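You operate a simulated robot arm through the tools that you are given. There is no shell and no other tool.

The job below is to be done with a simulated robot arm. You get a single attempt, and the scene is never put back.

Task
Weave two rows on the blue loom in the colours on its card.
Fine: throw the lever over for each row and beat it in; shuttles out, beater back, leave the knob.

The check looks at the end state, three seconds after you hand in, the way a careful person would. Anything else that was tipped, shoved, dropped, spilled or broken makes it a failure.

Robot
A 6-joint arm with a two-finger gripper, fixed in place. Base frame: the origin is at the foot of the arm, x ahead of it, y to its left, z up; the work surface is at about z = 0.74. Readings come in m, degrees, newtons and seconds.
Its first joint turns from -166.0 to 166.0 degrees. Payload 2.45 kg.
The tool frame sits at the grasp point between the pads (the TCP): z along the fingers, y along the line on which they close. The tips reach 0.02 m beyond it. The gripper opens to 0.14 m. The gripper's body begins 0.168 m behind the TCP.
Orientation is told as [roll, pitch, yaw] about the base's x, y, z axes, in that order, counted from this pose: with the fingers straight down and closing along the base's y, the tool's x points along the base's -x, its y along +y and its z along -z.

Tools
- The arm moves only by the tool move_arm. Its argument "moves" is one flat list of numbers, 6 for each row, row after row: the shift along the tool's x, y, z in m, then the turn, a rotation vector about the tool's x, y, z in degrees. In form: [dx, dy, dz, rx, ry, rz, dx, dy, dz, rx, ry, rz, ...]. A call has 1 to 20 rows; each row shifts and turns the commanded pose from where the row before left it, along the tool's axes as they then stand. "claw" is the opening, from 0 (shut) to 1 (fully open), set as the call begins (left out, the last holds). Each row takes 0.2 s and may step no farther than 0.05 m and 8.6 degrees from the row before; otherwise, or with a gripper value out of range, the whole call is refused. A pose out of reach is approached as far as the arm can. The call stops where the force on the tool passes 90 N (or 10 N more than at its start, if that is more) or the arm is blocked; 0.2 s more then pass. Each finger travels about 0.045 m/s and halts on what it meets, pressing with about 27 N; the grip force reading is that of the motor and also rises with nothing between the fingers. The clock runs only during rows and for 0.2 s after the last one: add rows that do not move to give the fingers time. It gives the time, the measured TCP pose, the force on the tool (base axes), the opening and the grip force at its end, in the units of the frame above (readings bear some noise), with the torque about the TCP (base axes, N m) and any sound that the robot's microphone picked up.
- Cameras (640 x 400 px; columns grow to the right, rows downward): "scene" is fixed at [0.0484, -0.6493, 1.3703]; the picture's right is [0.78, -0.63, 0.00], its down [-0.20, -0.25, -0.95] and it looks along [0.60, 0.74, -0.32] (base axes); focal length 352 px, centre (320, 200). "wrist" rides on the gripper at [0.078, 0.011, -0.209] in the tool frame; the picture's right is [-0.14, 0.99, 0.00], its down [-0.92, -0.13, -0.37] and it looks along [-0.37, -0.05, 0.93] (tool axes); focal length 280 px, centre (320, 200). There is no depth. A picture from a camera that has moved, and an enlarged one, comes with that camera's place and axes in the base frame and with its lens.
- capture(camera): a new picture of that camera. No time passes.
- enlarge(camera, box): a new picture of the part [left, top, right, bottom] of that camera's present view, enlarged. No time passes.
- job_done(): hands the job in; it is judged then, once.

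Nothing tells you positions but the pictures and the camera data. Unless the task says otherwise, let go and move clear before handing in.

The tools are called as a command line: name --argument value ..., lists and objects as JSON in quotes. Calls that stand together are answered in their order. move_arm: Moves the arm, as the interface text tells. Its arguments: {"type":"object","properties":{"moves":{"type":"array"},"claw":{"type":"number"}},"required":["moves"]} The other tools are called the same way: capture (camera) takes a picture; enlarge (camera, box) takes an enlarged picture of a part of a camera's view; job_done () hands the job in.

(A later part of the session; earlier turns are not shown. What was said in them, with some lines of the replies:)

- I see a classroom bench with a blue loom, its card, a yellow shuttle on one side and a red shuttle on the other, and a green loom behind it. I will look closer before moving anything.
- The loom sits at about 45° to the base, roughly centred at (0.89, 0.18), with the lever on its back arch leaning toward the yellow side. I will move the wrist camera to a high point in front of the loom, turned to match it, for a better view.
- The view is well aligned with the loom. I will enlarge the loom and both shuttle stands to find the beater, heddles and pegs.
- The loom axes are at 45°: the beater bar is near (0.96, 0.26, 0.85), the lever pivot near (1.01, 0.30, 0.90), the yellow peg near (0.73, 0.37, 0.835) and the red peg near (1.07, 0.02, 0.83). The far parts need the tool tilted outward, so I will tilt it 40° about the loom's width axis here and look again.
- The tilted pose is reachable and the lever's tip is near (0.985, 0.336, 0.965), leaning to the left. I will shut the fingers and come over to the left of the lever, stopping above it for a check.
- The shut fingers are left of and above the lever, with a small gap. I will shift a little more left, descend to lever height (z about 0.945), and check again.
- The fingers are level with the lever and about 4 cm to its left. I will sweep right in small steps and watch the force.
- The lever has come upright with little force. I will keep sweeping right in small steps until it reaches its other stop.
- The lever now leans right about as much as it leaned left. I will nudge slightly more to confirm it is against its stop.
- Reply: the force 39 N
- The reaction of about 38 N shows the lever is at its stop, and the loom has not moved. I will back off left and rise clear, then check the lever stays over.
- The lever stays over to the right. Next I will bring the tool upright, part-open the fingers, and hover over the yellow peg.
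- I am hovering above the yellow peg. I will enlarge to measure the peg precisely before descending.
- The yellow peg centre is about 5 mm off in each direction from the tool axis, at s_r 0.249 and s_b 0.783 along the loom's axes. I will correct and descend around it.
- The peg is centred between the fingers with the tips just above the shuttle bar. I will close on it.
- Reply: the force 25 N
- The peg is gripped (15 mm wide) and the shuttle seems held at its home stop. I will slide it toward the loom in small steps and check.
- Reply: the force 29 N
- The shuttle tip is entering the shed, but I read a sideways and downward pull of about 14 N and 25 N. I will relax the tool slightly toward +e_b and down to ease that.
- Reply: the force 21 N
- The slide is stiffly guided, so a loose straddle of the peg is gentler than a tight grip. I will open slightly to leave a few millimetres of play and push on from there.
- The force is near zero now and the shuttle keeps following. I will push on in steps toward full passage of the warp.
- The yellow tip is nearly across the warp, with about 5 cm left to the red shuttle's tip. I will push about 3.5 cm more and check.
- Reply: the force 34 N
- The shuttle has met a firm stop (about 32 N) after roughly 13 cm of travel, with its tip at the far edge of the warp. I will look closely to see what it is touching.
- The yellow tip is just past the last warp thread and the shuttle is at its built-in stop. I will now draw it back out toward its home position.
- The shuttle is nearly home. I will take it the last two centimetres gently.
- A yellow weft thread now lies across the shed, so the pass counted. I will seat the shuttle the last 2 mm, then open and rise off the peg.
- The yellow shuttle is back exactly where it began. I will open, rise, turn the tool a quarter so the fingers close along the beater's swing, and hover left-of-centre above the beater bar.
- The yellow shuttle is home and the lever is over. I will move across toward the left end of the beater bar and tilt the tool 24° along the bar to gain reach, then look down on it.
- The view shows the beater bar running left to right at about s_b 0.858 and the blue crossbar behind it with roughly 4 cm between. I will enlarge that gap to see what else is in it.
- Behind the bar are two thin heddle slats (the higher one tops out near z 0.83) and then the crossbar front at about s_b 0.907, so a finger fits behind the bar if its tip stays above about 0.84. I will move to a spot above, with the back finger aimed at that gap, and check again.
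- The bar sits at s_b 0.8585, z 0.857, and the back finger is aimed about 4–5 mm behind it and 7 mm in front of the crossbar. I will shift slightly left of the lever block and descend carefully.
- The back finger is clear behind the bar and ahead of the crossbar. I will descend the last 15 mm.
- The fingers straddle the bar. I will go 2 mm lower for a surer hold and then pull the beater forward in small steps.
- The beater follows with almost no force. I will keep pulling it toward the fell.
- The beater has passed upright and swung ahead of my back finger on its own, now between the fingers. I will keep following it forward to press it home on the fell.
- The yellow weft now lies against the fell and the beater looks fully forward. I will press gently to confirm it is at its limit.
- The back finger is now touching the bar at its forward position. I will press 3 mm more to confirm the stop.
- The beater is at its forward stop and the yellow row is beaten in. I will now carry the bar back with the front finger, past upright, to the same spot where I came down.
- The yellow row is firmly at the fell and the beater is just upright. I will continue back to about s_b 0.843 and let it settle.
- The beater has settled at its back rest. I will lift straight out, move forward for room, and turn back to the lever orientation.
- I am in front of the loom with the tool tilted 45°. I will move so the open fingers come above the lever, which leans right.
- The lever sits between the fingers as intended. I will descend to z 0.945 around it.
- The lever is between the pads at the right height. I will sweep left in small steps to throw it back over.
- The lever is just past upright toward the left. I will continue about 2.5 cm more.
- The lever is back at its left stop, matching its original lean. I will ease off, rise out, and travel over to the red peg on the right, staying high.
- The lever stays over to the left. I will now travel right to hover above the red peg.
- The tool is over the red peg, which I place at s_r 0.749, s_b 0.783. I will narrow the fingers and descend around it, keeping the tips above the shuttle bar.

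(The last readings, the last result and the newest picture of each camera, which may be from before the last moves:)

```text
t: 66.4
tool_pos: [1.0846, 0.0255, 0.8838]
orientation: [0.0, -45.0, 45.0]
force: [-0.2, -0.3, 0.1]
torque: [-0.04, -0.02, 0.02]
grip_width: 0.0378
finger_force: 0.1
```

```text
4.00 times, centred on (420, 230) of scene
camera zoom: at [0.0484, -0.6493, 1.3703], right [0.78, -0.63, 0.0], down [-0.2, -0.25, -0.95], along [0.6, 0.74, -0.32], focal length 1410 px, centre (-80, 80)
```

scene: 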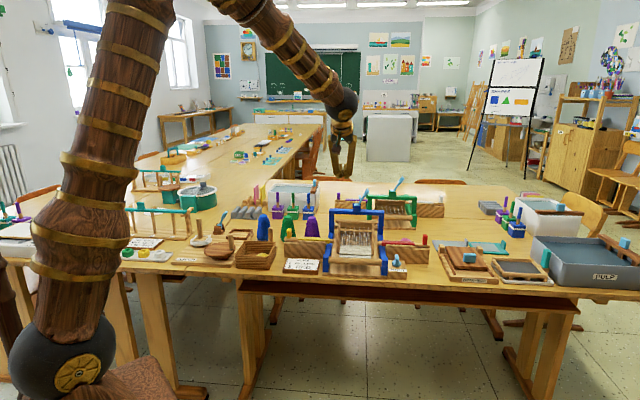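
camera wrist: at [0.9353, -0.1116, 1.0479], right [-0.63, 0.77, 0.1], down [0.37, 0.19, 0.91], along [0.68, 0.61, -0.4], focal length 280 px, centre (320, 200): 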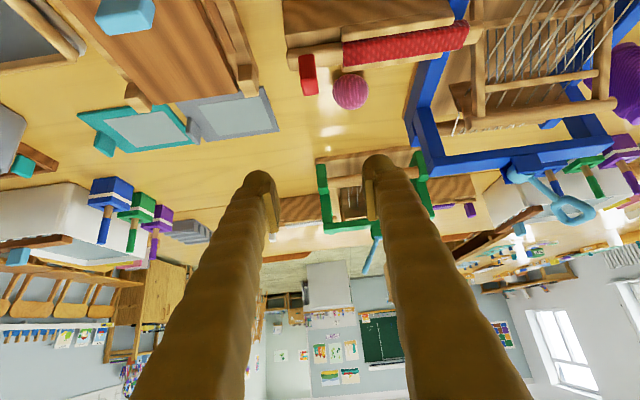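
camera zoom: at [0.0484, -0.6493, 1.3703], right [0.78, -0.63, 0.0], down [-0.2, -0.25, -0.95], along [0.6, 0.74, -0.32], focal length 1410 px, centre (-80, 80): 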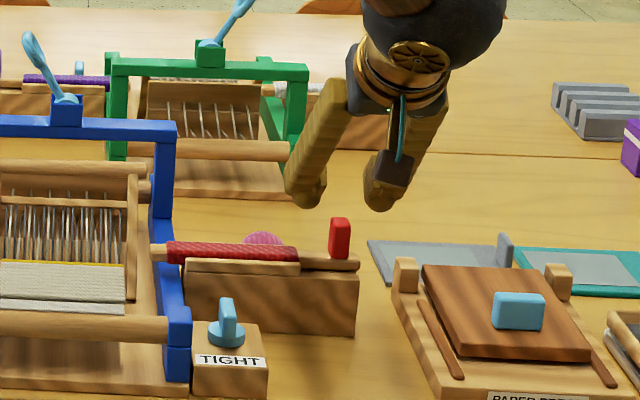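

The peg is centred between the pads. I will descend the remaining 34 mm to z 0.85.

move_arm --moves '[0.012, 0, 0.012, 0, 0, 0, 0.012, 0, 0.012, 0, 0, 0, 0, 0, 0, 0, 0, 0]'

enlarge --camera "wrist" --box '[230, 80, 430, 240]'

enlarge --camera "scene" --box '[370, 180, 470, 280]'

```text
t: 67.2
tool_pos: [1.0842, 0.0249, 0.849]
orientation: [0.0, -45.1, 45.0]
force: [0.6, 0.1, 0.3]
torque: [0.0, 0.03, -0.02]
grip_width: 0.0381
finger_force: 0.0
```

```text
2.50 times, centred on (330, 160) of wrist
camera zoom: at [0.9332, -0.1099, 0.9422], right [-0.63, 0.77, 0.1], down [0.37, 0.19, 0.91], along [0.68, 0.61, -0.4], focal length 701 px, centre (295, 300)
```

zoom: 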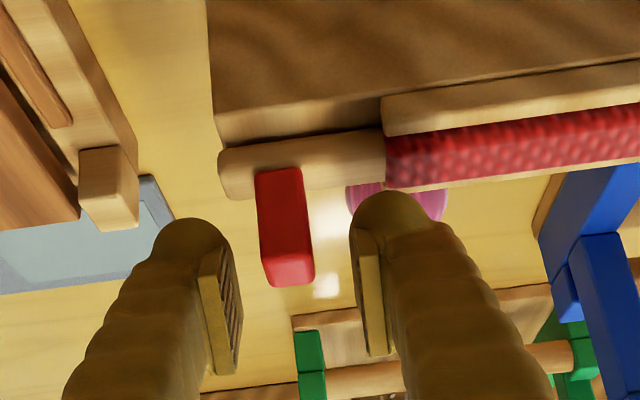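

```text
4.00 times, centred on (420, 230) of scene
camera zoom: at [0.0484, -0.6493, 1.3703], right [0.78, -0.63, 0.0], down [-0.2, -0.25, -0.95], along [0.6, 0.74, -0.32], focal length 1410 px, centre (-80, 80)
```

zoom: 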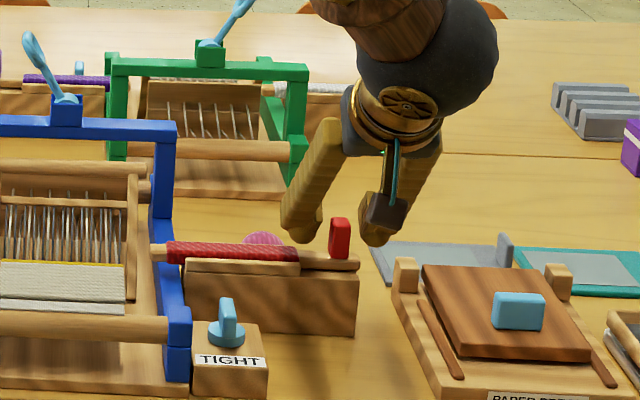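

The peg is well between the pads. I will narrow to a loose straddle and start pushing the red shuttle left into the shed.

move_arm --claw 0.165 --moves '[0, 0, 0, 0, 0, 0, 0, 0, 0, 0, 0, 0, 0, 0.01, 0, 0, 0, 0, 0, 0.01, 0, 0, 0, 0, 0, 0.01, 0, 0, 0, 0, 0, 0.01, 0, 0, 0, 0, 0, 0.01, 0, 0, 0, 0, 0, 0, 0, 0, 0, 0]'

enlarge --camera "wrist" --box '[230, 80, 430, 240]'

enlarge --camera "scene" --box '[350, 180, 450, 280]'

```text
t: 69.0
tool_pos: [1.0484, 0.0592, 0.8496]
orientation: [0.0, -45.1, 45.0]
force: [-0.2, -0.2, 0.2]
torque: [0.04, -0.02, 0.03]
grip_width: 0.0231
finger_force: 0.0
```

```text
2.50 times, centred on (330, 160) of wrist
camera zoom: at [0.898, -0.0753, 0.9431], right [-0.63, 0.77, 0.1], down [0.37, 0.19, 0.91], along [0.68, 0.61, -0.4], focal length 701 px, centre (295, 300)
```

zoom: 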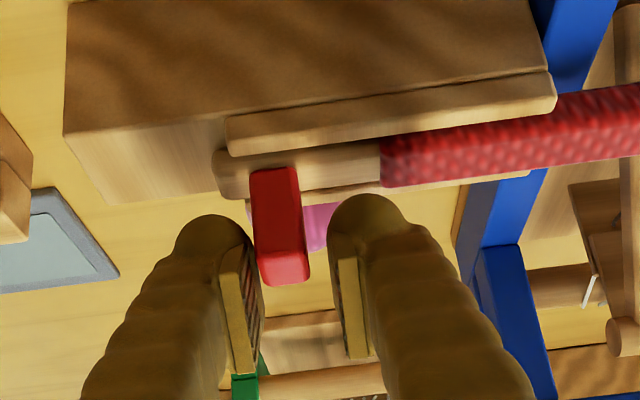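

```text
4.00 times, centred on (400, 230) of scene
camera zoom: at [0.0484, -0.6493, 1.3703], right [0.78, -0.63, 0.0], down [-0.2, -0.25, -0.95], along [0.6, 0.74, -0.32], focal length 1410 px, centre (0, 80)
```

zoom: 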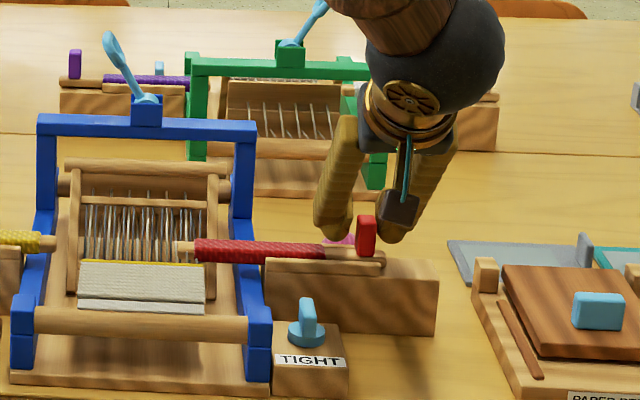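

The red shuttle slides freely toward the shed. I will push on in steps.

move_arm --moves '[0, 0.01, 0, 0, 0, 0, 0, 0.01, 0, 0, 0, 0, 0, 0.01, 0, 0, 0, 0, 0, 0.01, 0, 0, 0, 0, 0, 0.01, 0, 0, 0, 0, 0, 0.01, 0, 0, 0, 0, 0, 0.01, 0, 0, 0, 0, 0, 0, 0, 0, 0, 0]'

enlarge --camera "wrist" --box '[230, 80, 430, 240]'

enlarge --camera "scene" --box '[320, 190, 420, 270]'

```text
t: 70.8
tool_pos: [0.999, 0.1094, 0.8505]
orientation: [0.0, -45.0, 45.0]
force: [0.0, -0.9, 0.1]
torque: [-0.01, 0.0, -0.01]
grip_width: 0.0229
finger_force: 0.0
```

```text
2.50 times, centred on (330, 160) of wrist
camera zoom: at [0.8484, -0.025, 0.9433], right [-0.63, 0.77, 0.1], down [0.37, 0.19, 0.91], along [0.68, 0.61, -0.4], focal length 701 px, centre (295, 300)
```

zoom: 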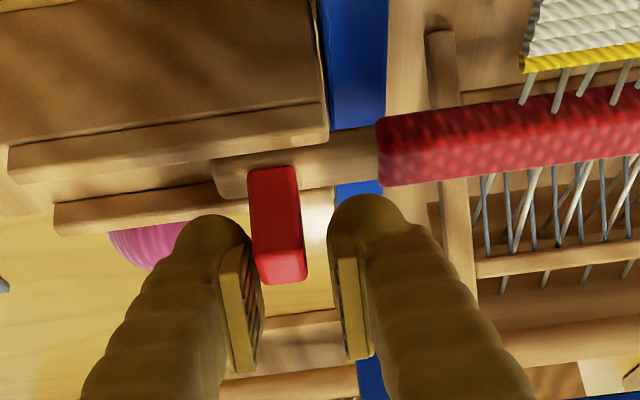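

```text
5.00 times, centred on (370, 230) of scene
camera zoom: at [0.0484, -0.6493, 1.3703], right [0.78, -0.63, 0.0], down [-0.2, -0.25, -0.95], along [0.6, 0.74, -0.32], focal length 1762 px, centre (70, 50)
```

zoom: 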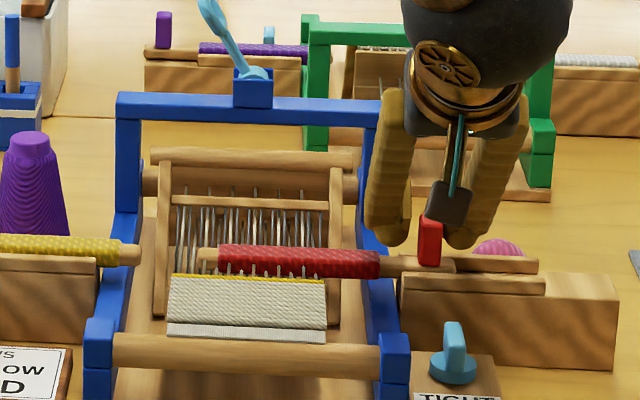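

The red tip is nearly across. I will push the last couple of centimetres until it meets its stop.

move_arm --moves '[0, 0.01, 0, 0, 0, 0, 0, 0.005, 0, 0, 0, 0, 0, 0.005, 0, 0, 0, 0, 0, 0.003, 0, 0, 0, 0, 0, 0, 0, 0, 0, 0]'

enlarge --camera "scene" --box '[335, 215, 400, 260]'

enlarge --camera "wrist" --box '[230, 80, 430, 240]'

```text
t: 72.0
tool_pos: [0.9849, 0.1249, 0.8503]
orientation: [0.0, -45.0, 45.1]
force: [1.8, -2.4, -1.5]
torque: [-0.05, -0.02, -0.03]
grip_width: 0.0251
finger_force: 1.5
```

```text
8.89 times, centred on (368, 238) of scene
camera zoom: at [0.0484, -0.6493, 1.3703], right [0.78, -0.63, 0.0], down [-0.2, -0.25, -0.95], along [0.6, 0.74, -0.32], focal length 3133 px, centre (-102, -133)
```

zoom: 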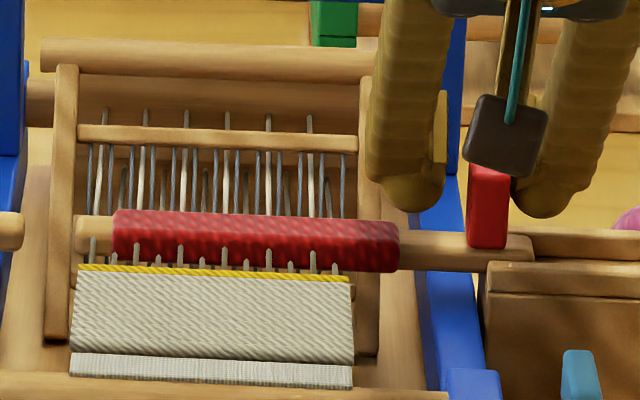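

```text
2.50 times, centred on (330, 160) of wrist
camera zoom: at [0.8331, -0.0094, 0.9439], right [-0.63, 0.77, 0.1], down [0.37, 0.19, 0.91], along [0.68, 0.61, -0.4], focal length 701 px, centre (295, 300)
```

zoom: 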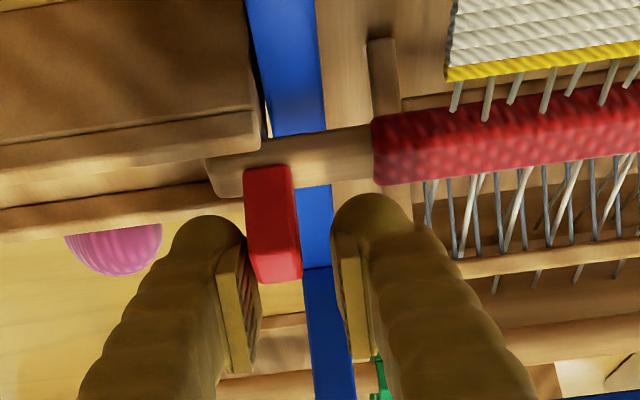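

The red tip is past the last thread on the left and a small reaction has begun. I will push 5 mm more to be sure it is fully through.

move_arm --moves '[0, 0.003, 0, 0, 0, 0, 0, 0.003, 0, 0, 0, 0, 0, 0, 0, 0, 0, 0]'

enlarge --camera "scene" --box '[335, 215, 400, 260]'

```text
t: 72.8
tool_pos: [0.9803, 0.1273, 0.8508]
orientation: [-0.1, -45.1, 45.0]
force: [11.5, -14.5, 0.8]
torque: [-0.15, -0.14, -0.14]
grip_width: 0.0352
finger_force: 8.8
```

```text
8.89 times, centred on (368, 238) of scene
camera zoom: at [0.0484, -0.6493, 1.3703], right [0.78, -0.63, 0.0], down [-0.2, -0.25, -0.95], along [0.6, 0.74, -0.32], focal length 3133 px, centre (-102, -133)
```

zoom: 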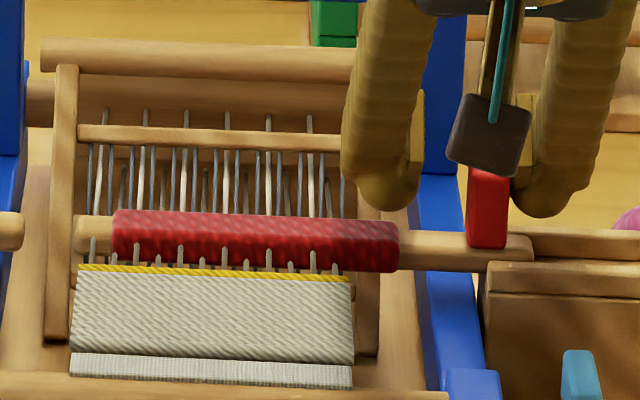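

The red shuttle is at its stop. I will now draw it back out to its home position.

move_arm --moves '[0, -0.006, 0, 0, 0, 0, 0, -0.006, 0, 0, 0, 0, 0, 0, 0, 0, 0, 0, 0, -0.012, 0, 0, 0, 0, 0, -0.012, 0, 0, 0, 0, 0, -0.012, 0, 0, 0, 0, 0, -0.012, 0, 0, 0, 0, 0, -0.012, 0, 0, 0, 0, 0, -0.012, 0, 0, 0, 0, 0, -0.012, 0, 0, 0, 0, 0, -0.012, 0, 0, 0, 0, 0, -0.012, 0, 0, 0, 0, 0, -0.012, 0, 0, 0, 0, 0, 0, 0, 0, 0, 0]'

enlarge --camera "scene" --box '[335, 190, 455, 280]'

enlarge --camera "wrist" --box '[230, 80, 430, 240]'

```text
t: 75.8
tool_pos: [1.0723, 0.036, 0.8509]
orientation: [0.0, -45.0, 45.1]
force: [-0.2, 0.0, -0.3]
torque: [0.04, 0.01, 0.0]
grip_width: 0.0232
finger_force: 0.1
```

```text
4.44 times, centred on (395, 235) of scene
camera zoom: at [0.0484, -0.6493, 1.3703], right [0.78, -0.63, 0.0], down [-0.2, -0.25, -0.95], along [0.6, 0.74, -0.32], focal length 1566 px, centre (-13, 44)
```

zoom: 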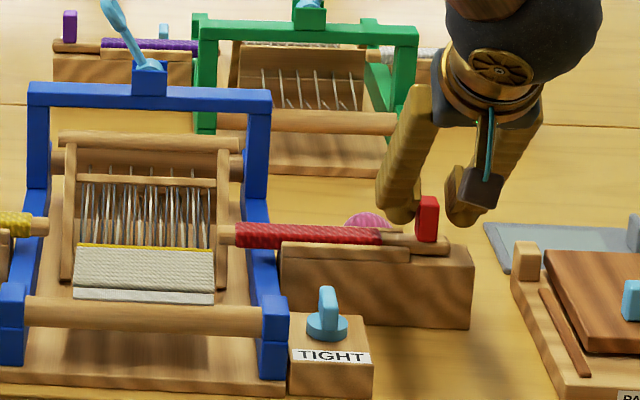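

```text
2.50 times, centred on (330, 160) of wrist
camera zoom: at [0.922, -0.0981, 0.9431], right [-0.63, 0.77, 0.1], down [0.37, 0.19, 0.91], along [0.68, 0.61, -0.4], focal length 701 px, centre (295, 300)
```

zoom: 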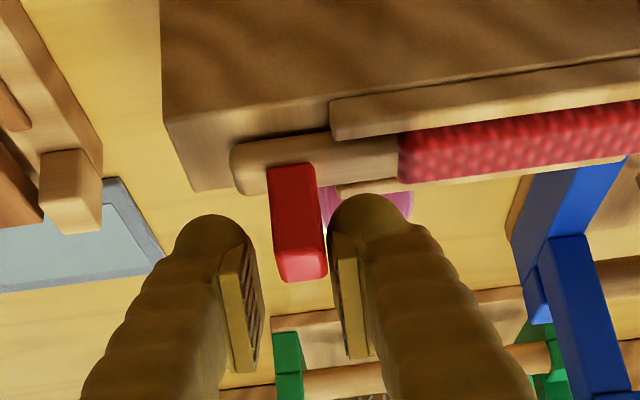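

The red shuttle is almost home. I will bring it the last 2 cm gently.

move_arm --moves '[0, -0.01, 0, 0, 0, 0, 0, -0.006, 0, 0, 0, 0, 0, -0.003, 0, 0, 0, 0, 0, -0.001, 0, 0, 0, 0, 0, 0, 0, 0, 0, 0]'

enlarge --camera "scene" --box '[370, 220, 450, 290]'

enlarge --camera "scene" --box '[335, 215, 400, 260]'

```text
t: 77.0
tool_pos: [1.0874, 0.0224, 0.8505]
orientation: [0.0, -45.1, 45.0]
force: [-0.5, -0.2, 0.7]
torque: [0.01, -0.02, 0.02]
grip_width: 0.0231
finger_force: 0.0
```

```text
5.71 times, centred on (410, 255) of scene
camera zoom: at [0.0484, -0.6493, 1.3703], right [0.78, -0.63, 0.0], down [-0.2, -0.25, -0.95], along [0.6, 0.74, -0.32], focal length 2014 px, centre (-194, -114)
```

zoom: 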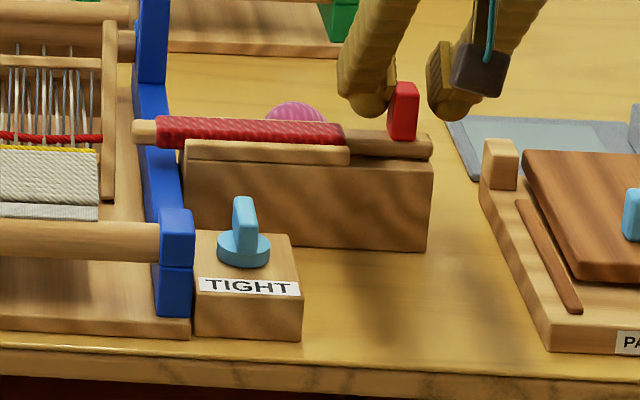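

```text
8.89 times, centred on (368, 238) of scene
camera zoom: at [0.0484, -0.6493, 1.3703], right [0.78, -0.63, 0.0], down [-0.2, -0.25, -0.95], along [0.6, 0.74, -0.32], focal length 3133 px, centre (-102, -133)
```

zoom: 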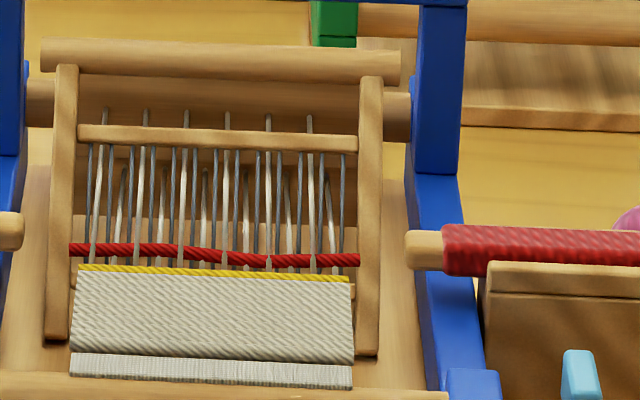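

A red weft now lies across the shed, and the shuttle is about 1 mm short of its start. I will seat it, open, and rise off the peg.

move_arm --moves '[0, -0.0015, 0, 0, 0, 0, 0, 0, 0, 0, 0, 0]'

enlarge --camera "scene" --box '[370, 220, 450, 290]'

```text
t: 77.6
tool_pos: [1.0876, 0.0214, 0.8506]
orientation: [0.0, -45.0, 45.1]
force: [-0.3, 1.2, -0.2]
torque: [0.04, 0.0, -0.01]
grip_width: 0.0242
finger_force: 0.7
```

```text
5.71 times, centred on (410, 255) of scene
camera zoom: at [0.0484, -0.6493, 1.3703], right [0.78, -0.63, 0.0], down [-0.2, -0.25, -0.95], along [0.6, 0.74, -0.32], focal length 2014 px, centre (-194, -114)
```

zoom: 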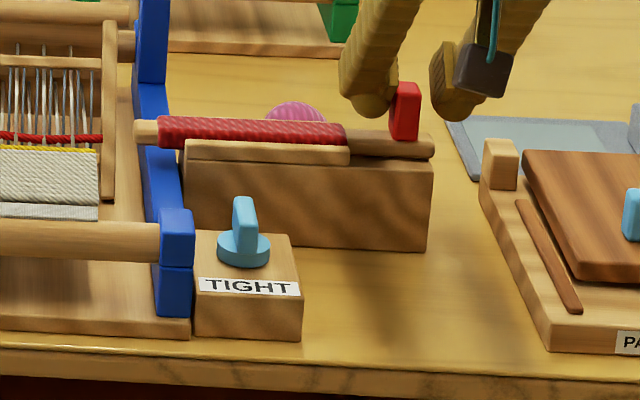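

The red shuttle is exactly home. I will open slightly, rise, and travel back over the loom.

move_arm --claw 0.3 --moves '[0, 0, 0, 0, 0, 0, 0, 0, 0, 0, 0, 0, -0.0236, 0, -0.0236, 0, 0, 0, -0.0236, 0, -0.0236, 0, 0, 0, -0.0236, 0, -0.0236, 0, 0, 0, -0.007, 0.038, -0.007, 0, 0, 0, -0.007, 0.038, -0.007, 0, 0, 0, -0.007, 0.038, -0.007, 0, 0, 0, -0.007, 0.038, -0.007, 0, 0, 0, -0.007, 0.038, -0.007, 0, 0, 0, -0.007, 0.038, -0.007, 0, 0, 0, -0.007, 0.038, -0.007, 0, 0, 0, -0.007, 0.038, -0.007, 0, 0, 0, 0, 0, 0, 0, 0, 0]'

capture --camera "scene"

```text
t: 80.6
tool_pos: [0.8722, 0.2374, 1.0293]
orientation: [0.0, -45.0, 45.0]
force: [1.0, -0.2, 0.3]
torque: [0.01, 0.02, 0.0]
grip_width: 0.0419
finger_force: 0.0
```

```text
taken
```

scene: 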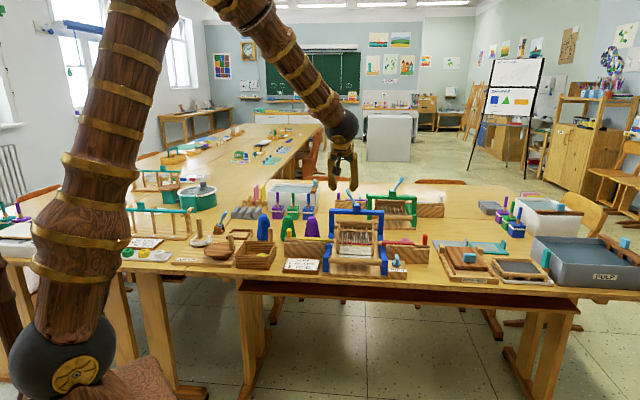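

The wefts are laid and both shuttles are home. I will turn the tool back to the beater orientation at this safe height.

move_arm --claw 0.4 --moves '[0, 0, 0, 0, 7.5, 0, 0, 0, 0, 0, 7.5, 0, 0, 0, 0, 0, 7.5, 0, 0, 0, 0, 0, 7.5, 0, 0, 0, 0, 0, 7.5, 0, 0, 0, 0, 0, 7.5, 0, 0, 0, 0, 0, 0, 8.5, 0, 0, 0, 0, 0, 8.5, 0, 0, 0, 0, 0, 8.5, 0, 0, 0, 0, 0, 8.5, 0, 0, 0, 0, 0, 8.5, 0, 0, 0, 0, 0, 8.5, 0, 0, 0, 0, 0, 8.5, 0, 0, 0, 0, 0, 8.5, 0, 0, 0, 0, 0, 8.5, 0, 0, 0, 0, 0, 8.5, 0, 0, 0, 0, 0, 5, 0, 0, 0, 0, -8, 0, 0, 0, 0, 0, -8, 0, 0, 0, 0, 0, -8, 0]'

capture --camera "wrist"

```text
t: 84.8
tool_pos: [0.8721, 0.2359, 1.0291]
orientation: [0.0, -24.1, -45.1]
force: [-0.5, -0.1, -0.1]
torque: [0.02, 0.01, -0.01]
grip_width: 0.056
finger_force: 0.1
```

```text
taken
camera wrist: at [0.7707, 0.3558, 1.1887], right [0.79, 0.61, 0.06], down [0.4, -0.58, 0.71], along [0.47, -0.54, -0.7], focal length 280 px, centre (320, 200)
```

wrist: 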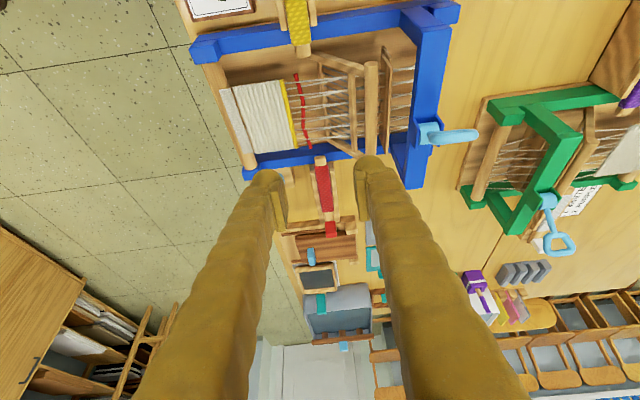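

The red weft and the beater are clearly visible. I will move over the gap behind the bar as before and descend to z 0.92 for a check.

move_arm --moves '[0, 0.02975, 0, 0, 0, 0, 0, 0.02975, 0, 0, 0, 0, 0.0148, 0, 0.0332, 0, 0, 0, 0.0148, 0, 0.0332, 0, 0, 0, 0.0148, 0, 0.0332, 0, 0, 0, 0, 0, 0, 0, 0, 0]'

enlarge --camera "wrist" --box '[240, 100, 440, 260]'

enlarge --camera "scene" --box '[310, 160, 410, 260]'

```text
t: 86.2
tool_pos: [0.9126, 0.2776, 0.9214]
orientation: [0.0, -24.0, -44.9]
force: [1.3, -0.4, 0.0]
torque: [-0.01, 0.0, -0.02]
grip_width: 0.0561
finger_force: 0.1
```

```text
2.50 times, centred on (340, 180) of wrist
camera zoom: at [0.8116, 0.3977, 1.0819], right [0.79, 0.61, 0.06], down [0.4, -0.58, 0.71], along [0.47, -0.54, -0.7], focal length 701 px, centre (270, 250)
```

zoom: 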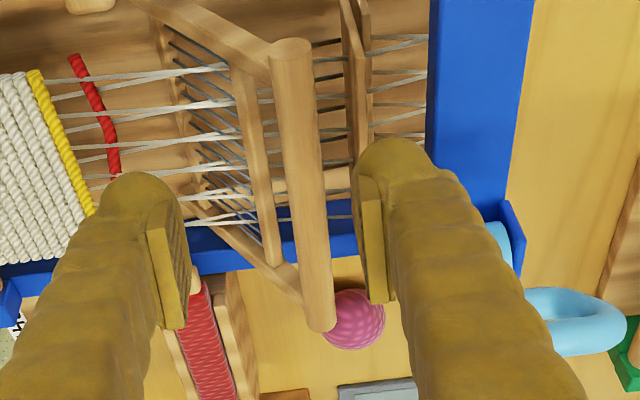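

```text
4.00 times, centred on (360, 210) of scene
camera zoom: at [0.0484, -0.6493, 1.3703], right [0.78, -0.63, 0.0], down [-0.2, -0.25, -0.95], along [0.6, 0.74, -0.32], focal length 1410 px, centre (160, 160)
```

zoom: 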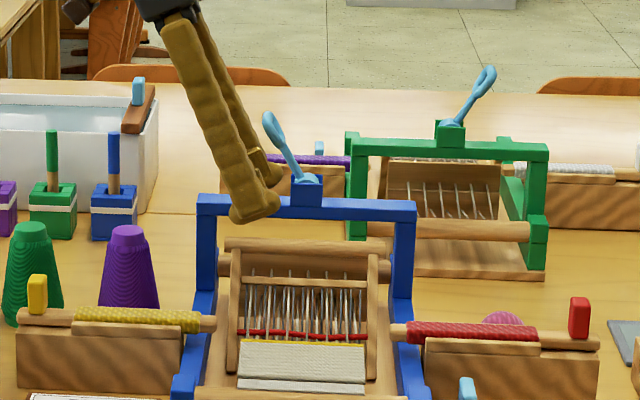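

The arrangement matches the first beat, and the lever's loop is clear behind the finger. I will descend to z 0.88 and check.

move_arm --moves '[0.0055, 0.001, 0.0123, 0, 0, 0, 0.0055, 0, 0.0123, 0, 0, 0, 0.0055, 0, 0.0123, 0, 0, 0, 0, 0, 0, 0, 0, 0]'

enlarge --camera "wrist" --box '[240, 100, 440, 260]'

enlarge --camera "scene" --box '[330, 190, 390, 240]'

```text
t: 87.2
tool_pos: [0.916, 0.2798, 0.8821]
orientation: [0.1, -24.0, -45.0]
force: [0.4, -0.4, -0.3]
torque: [0.01, -0.03, -0.04]
grip_width: 0.0556
finger_force: 0.0
```

```text
2.50 times, centred on (340, 180) of wrist
camera zoom: at [0.8131, 0.3996, 1.0408], right [0.79, 0.61, 0.06], down [0.4, -0.58, 0.71], along [0.47, -0.54, -0.7], focal length 701 px, centre (270, 250)
```

zoom: 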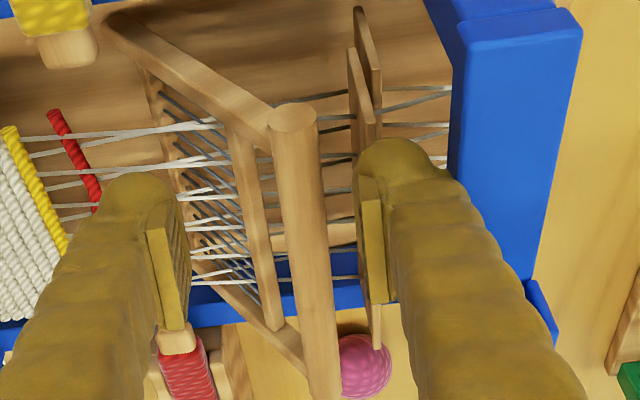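

```text
8.00 times, centred on (360, 215) of scene
camera zoom: at [0.0484, -0.6493, 1.3703], right [0.78, -0.63, 0.0], down [-0.2, -0.25, -0.95], along [0.6, 0.74, -0.32], focal length 2820 px, centre (0, 80)
```

zoom: 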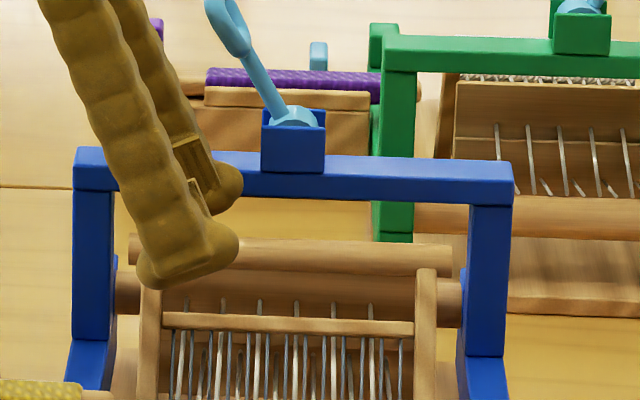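

The finger is again cleanly behind the bar, with the front heddle slat top near z 0.833 now. I will descend to about z 0.865 to stay above it.

move_arm --moves '[0.0033, -0.001, 0.0073, 0, 0, 0, 0.0032, 0, 0.0073, 0, 0, 0, 0, 0, 0, 0, 0, 0]'

enlarge --camera "wrist" --box '[240, 100, 440, 260]'

```text
t: 88.0
tool_pos: [0.9142, 0.2786, 0.8659]
orientation: [-0.1, -24.0, -44.9]
force: [0.1, 0.2, 0.6]
torque: [0.01, 0.0, -0.01]
grip_width: 0.0561
finger_force: 0.0
```

```text
2.50 times, centred on (340, 180) of wrist
camera zoom: at [0.813, 0.3985, 1.0246], right [0.79, 0.61, 0.06], down [0.4, -0.58, 0.71], along [0.47, -0.54, -0.7], focal length 701 px, centre (270, 250)
```

zoom: 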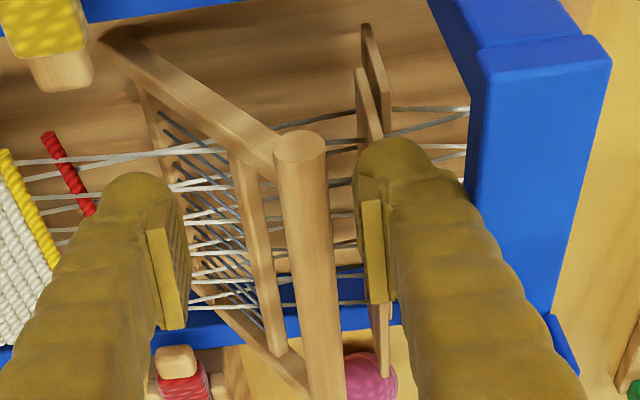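

The fingers straddle the bar again with no contact force. I will pull the beater forward.

move_arm --moves '[0, -0.005, 0, 0, 0, 0, 0, -0.01, 0, 0, 0, 0, 0, -0.01, 0, 0, 0, 0, 0, -0.01, 0, 0, 0, 0, 0, 0, 0, 0, 0, 0]'

enlarge --camera "wrist" --box '[200, 60, 440, 260]'

```text
t: 89.2
tool_pos: [0.8897, 0.2537, 0.8654]
orientation: [0.0, -24.0, -45.0]
force: [0.6, 0.0, 0.3]
torque: [-0.01, 0.01, -0.02]
grip_width: 0.0564
finger_force: 0.0
```

```text
2.00 times, centred on (320, 160) of wrist
camera zoom: at [0.7875, 0.3732, 1.0239], right [0.79, 0.61, 0.06], down [0.4, -0.58, 0.71], along [0.47, -0.54, -0.7], focal length 561 px, centre (320, 280)
```

zoom: 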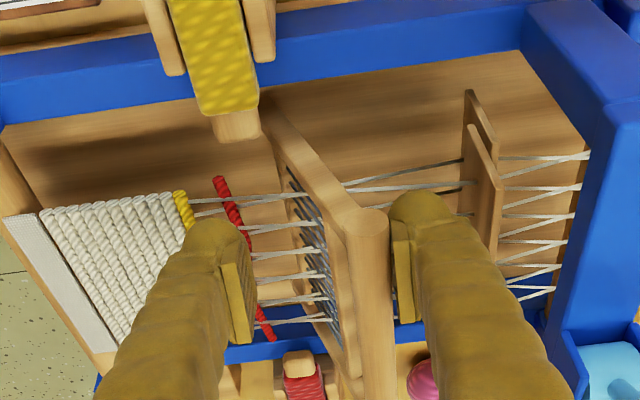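

The beater is following as before. I will continue forward, past upright, to the fell.

move_arm --moves '[0, -0.01, 0, 0, 0, 0, 0, -0.01, 0, 0, 0, 0, 0, -0.01, 0, 0, 0, 0, 0, -0.01, 0, 0, 0, 0, 0, -0.01, 0, 0, 0, 0, 0, -0.01, 0, 0, 0, 0, 0, -0.01, 0, 0, 0, 0, 0, -0.01, 0, 0, 0, 0, 0, -0.01, 0, 0, 0, 0, 0, -0.01, 0, 0, 0, 0, 0, -0.01, 0, 0, 0, 0, 0, -0.005, 0, 0, 0, 0, 0, 0, 0, 0, 0, 0]'

enlarge --camera "wrist" --box '[200, 60, 440, 260]'

enlarge --camera "scene" --box '[335, 215, 400, 260]'

```text
t: 92.0
tool_pos: [0.8087, 0.171, 0.8643]
orientation: [0.1, -24.1, -45.0]
force: [5.1, 2.2, 5.9]
torque: [0.23, -0.19, -0.09]
grip_width: 0.0596
finger_force: 2.5
```

```text
2.00 times, centred on (320, 160) of wrist
camera zoom: at [0.7067, 0.2918, 1.0245], right [0.79, 0.61, 0.06], down [0.4, -0.58, 0.71], along [0.47, -0.54, -0.7], focal length 561 px, centre (320, 280)
```

zoom: 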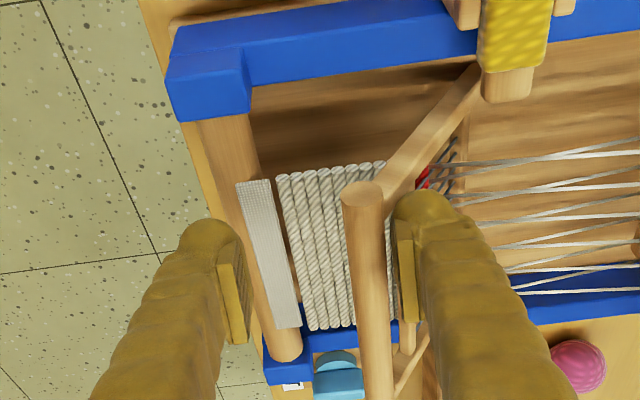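

```text
8.89 times, centred on (368, 238) of scene
camera zoom: at [0.0484, -0.6493, 1.3703], right [0.78, -0.63, 0.0], down [-0.2, -0.25, -0.95], along [0.6, 0.74, -0.32], focal length 3133 px, centre (-102, -133)
```

zoom: 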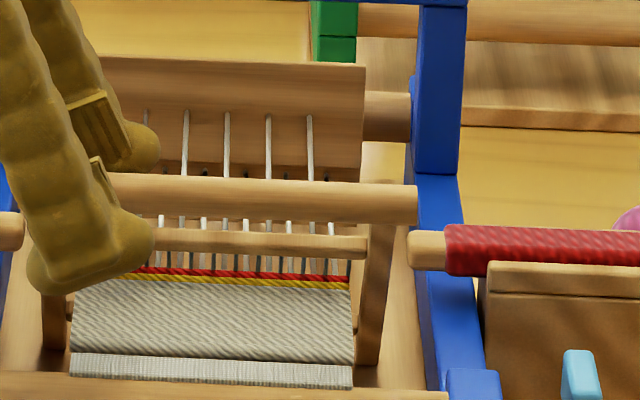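

The red row is beaten in against the yellow one. I will now carry the beater back, past upright, to its rest.

move_arm --moves '[0, 0.01, 0, 0, 0, 0, 0, 0.0125, 0, 0, 0, 0, 0, 0.0125, 0, 0, 0, 0, 0, 0.0125, 0, 0, 0, 0, 0, 0.0125, 0, 0, 0, 0, 0, 0.0125, 0, 0, 0, 0, 0, 0.0125, 0, 0, 0, 0, 0, 0.0125, 0, 0, 0, 0, 0, 0.0125, 0, 0, 0, 0, 0, 0.0125, 0, 0, 0, 0, 0, 0.01, 0, 0, 0, 0, 0, 0.01, 0, 0, 0, 0, 0, 0.007, 0, 0, 0, 0, 0, 0, 0, 0, 0, 0, 0, 0, 0, 0, 0, 0]'

enlarge --camera "wrist" --box '[200, 60, 440, 260]'

enlarge --camera "scene" --box '[320, 180, 400, 260]'

```text
t: 95.2
tool_pos: [0.9134, 0.2794, 0.8641]
orientation: [-0.1, -24.0, -44.9]
force: [-0.2, -0.5, -0.1]
torque: [0.0, 0.01, 0.0]
grip_width: 0.0562
finger_force: 0.1
```

```text
2.00 times, centred on (320, 160) of wrist
camera zoom: at [0.8123, 0.3977, 1.0231], right [0.79, 0.61, 0.06], down [0.4, -0.58, 0.71], along [0.47, -0.54, -0.7], focal length 561 px, centre (320, 280)
```

zoom: 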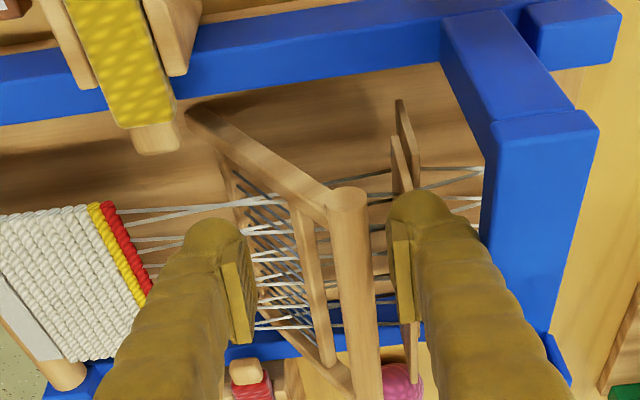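

```text
5.00 times, centred on (360, 220) of scene
camera zoom: at [0.0484, -0.6493, 1.3703], right [0.78, -0.63, 0.0], down [-0.2, -0.25, -0.95], along [0.6, 0.74, -0.32], focal length 1762 px, centre (120, 100)
```

zoom: 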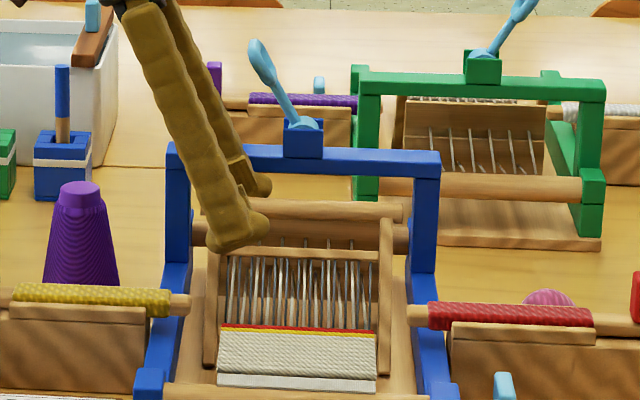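

Both rows are in: yellow first, then red, with the beater at rest. I will lift straight out along the same path and move well clear.

move_arm --moves '[-0.0136, 0, -0.0305, 0, 0, 0, -0.0136, 0, -0.0305, 0, 0, 0, -0.0136, 0, -0.0305, 0, 0, 0, -0.0136, 0, -0.0305, 0, 0, 0, -0.0136, 0, -0.0305, 0, 0, 0, -0.0136, 0, -0.0305, 0, 0, 0, 0, -0.04, 0, 0, 0, 0, 0, -0.04, 0, 0, 0, 0, 0, -0.04, 0, 0, 0, 0, 0, 0, 0, 0, 8, 0, 0, 0, 0, 0, 8, 0, 0, 0, 0, 0, 8, 0, 0, -0.04, 0, 0, 0, 0, 0, -0.04, 0, 0, 0, 0, 0, 0, 0, 0, 0, 0]'

enlarge --camera "scene" --box '[315, 180, 415, 280]'

capture --camera "scene"

capture --camera "wrist"

enlarge --camera "scene" --box '[335, 215, 400, 260]'

```text
t: 98.4
tool_pos: [0.7706, 0.1356, 1.0652]
orientation: [0.0, 0.0, -45.0]
force: [-0.6, 0.0, -0.4]
torque: [-0.01, 0.02, 0.05]
grip_width: 0.0559
finger_force: 0.0
```

```text
4.00 times, centred on (365, 230) of scene
camera zoom: at [0.0484, -0.6493, 1.3703], right [0.78, -0.63, 0.0], down [-0.2, -0.25, -0.95], along [0.6, 0.74, -0.32], focal length 1410 px, centre (140, 80)
```

zoom: 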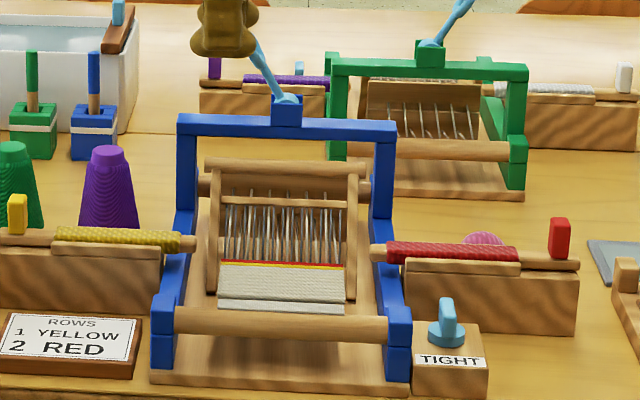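

```text
taken
```

scene: 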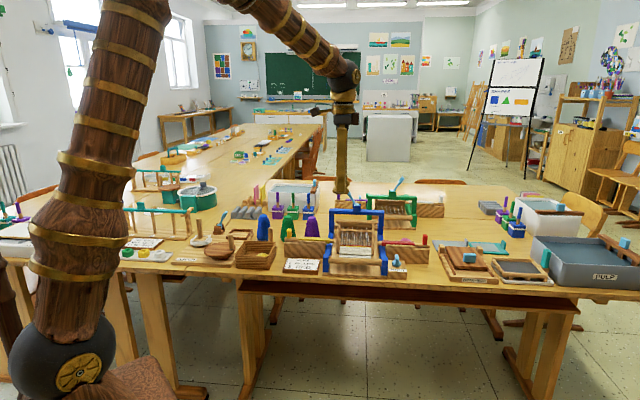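

```text
taken
camera wrist: at [0.7236, 0.1996, 1.2754], right [0.8, 0.6, 0.0], down [0.56, -0.74, 0.37], along [0.22, -0.29, -0.93], focal length 280 px, centre (320, 200)
```

wrist: 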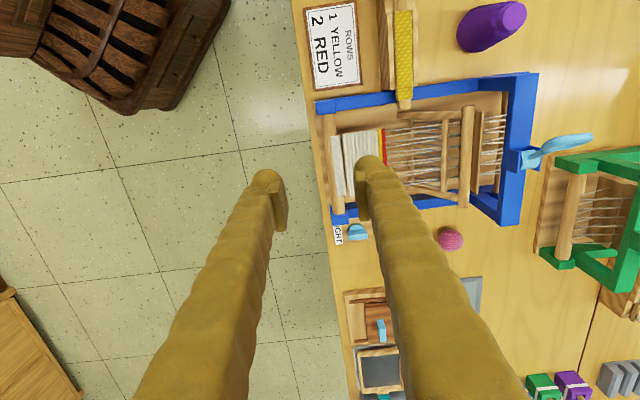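

```text
8.89 times, centred on (368, 238) of scene
camera zoom: at [0.0484, -0.6493, 1.3703], right [0.78, -0.63, 0.0], down [-0.2, -0.25, -0.95], along [0.6, 0.74, -0.32], focal length 3133 px, centre (-102, -133)
```

zoom: 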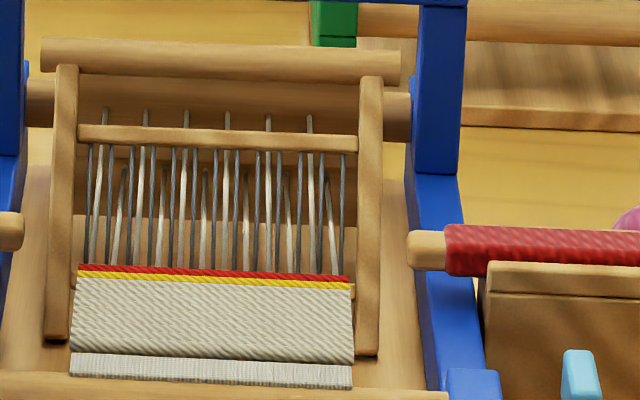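

Everything looks right. The yellow row then the red row sit at the fell, the beater is back, both shuttles are home, the knob is untouched and the arm is clear. I am handing in.

job_done

```text
The job is handed in.
```

The blue loom has its two rows, yellow first and then red, as its card shows. I threw the lever over before each row and beat each one in against the cloth.

- **Shuttles:** both were passed through and drawn back out, and each sits where it started.
- **Beater:** it is back at its rest position.
- **Lever:** it was thrown right for the yellow row and left for the red, so it ends on the side it started.
- **Knob:** I left it alone, and it still shows TIGHT.
- **Surroundings:** in the last pictures nothing else on the table looked moved, and the arm is clear of the loom.

I have handed the job in; no result of the check has come back.
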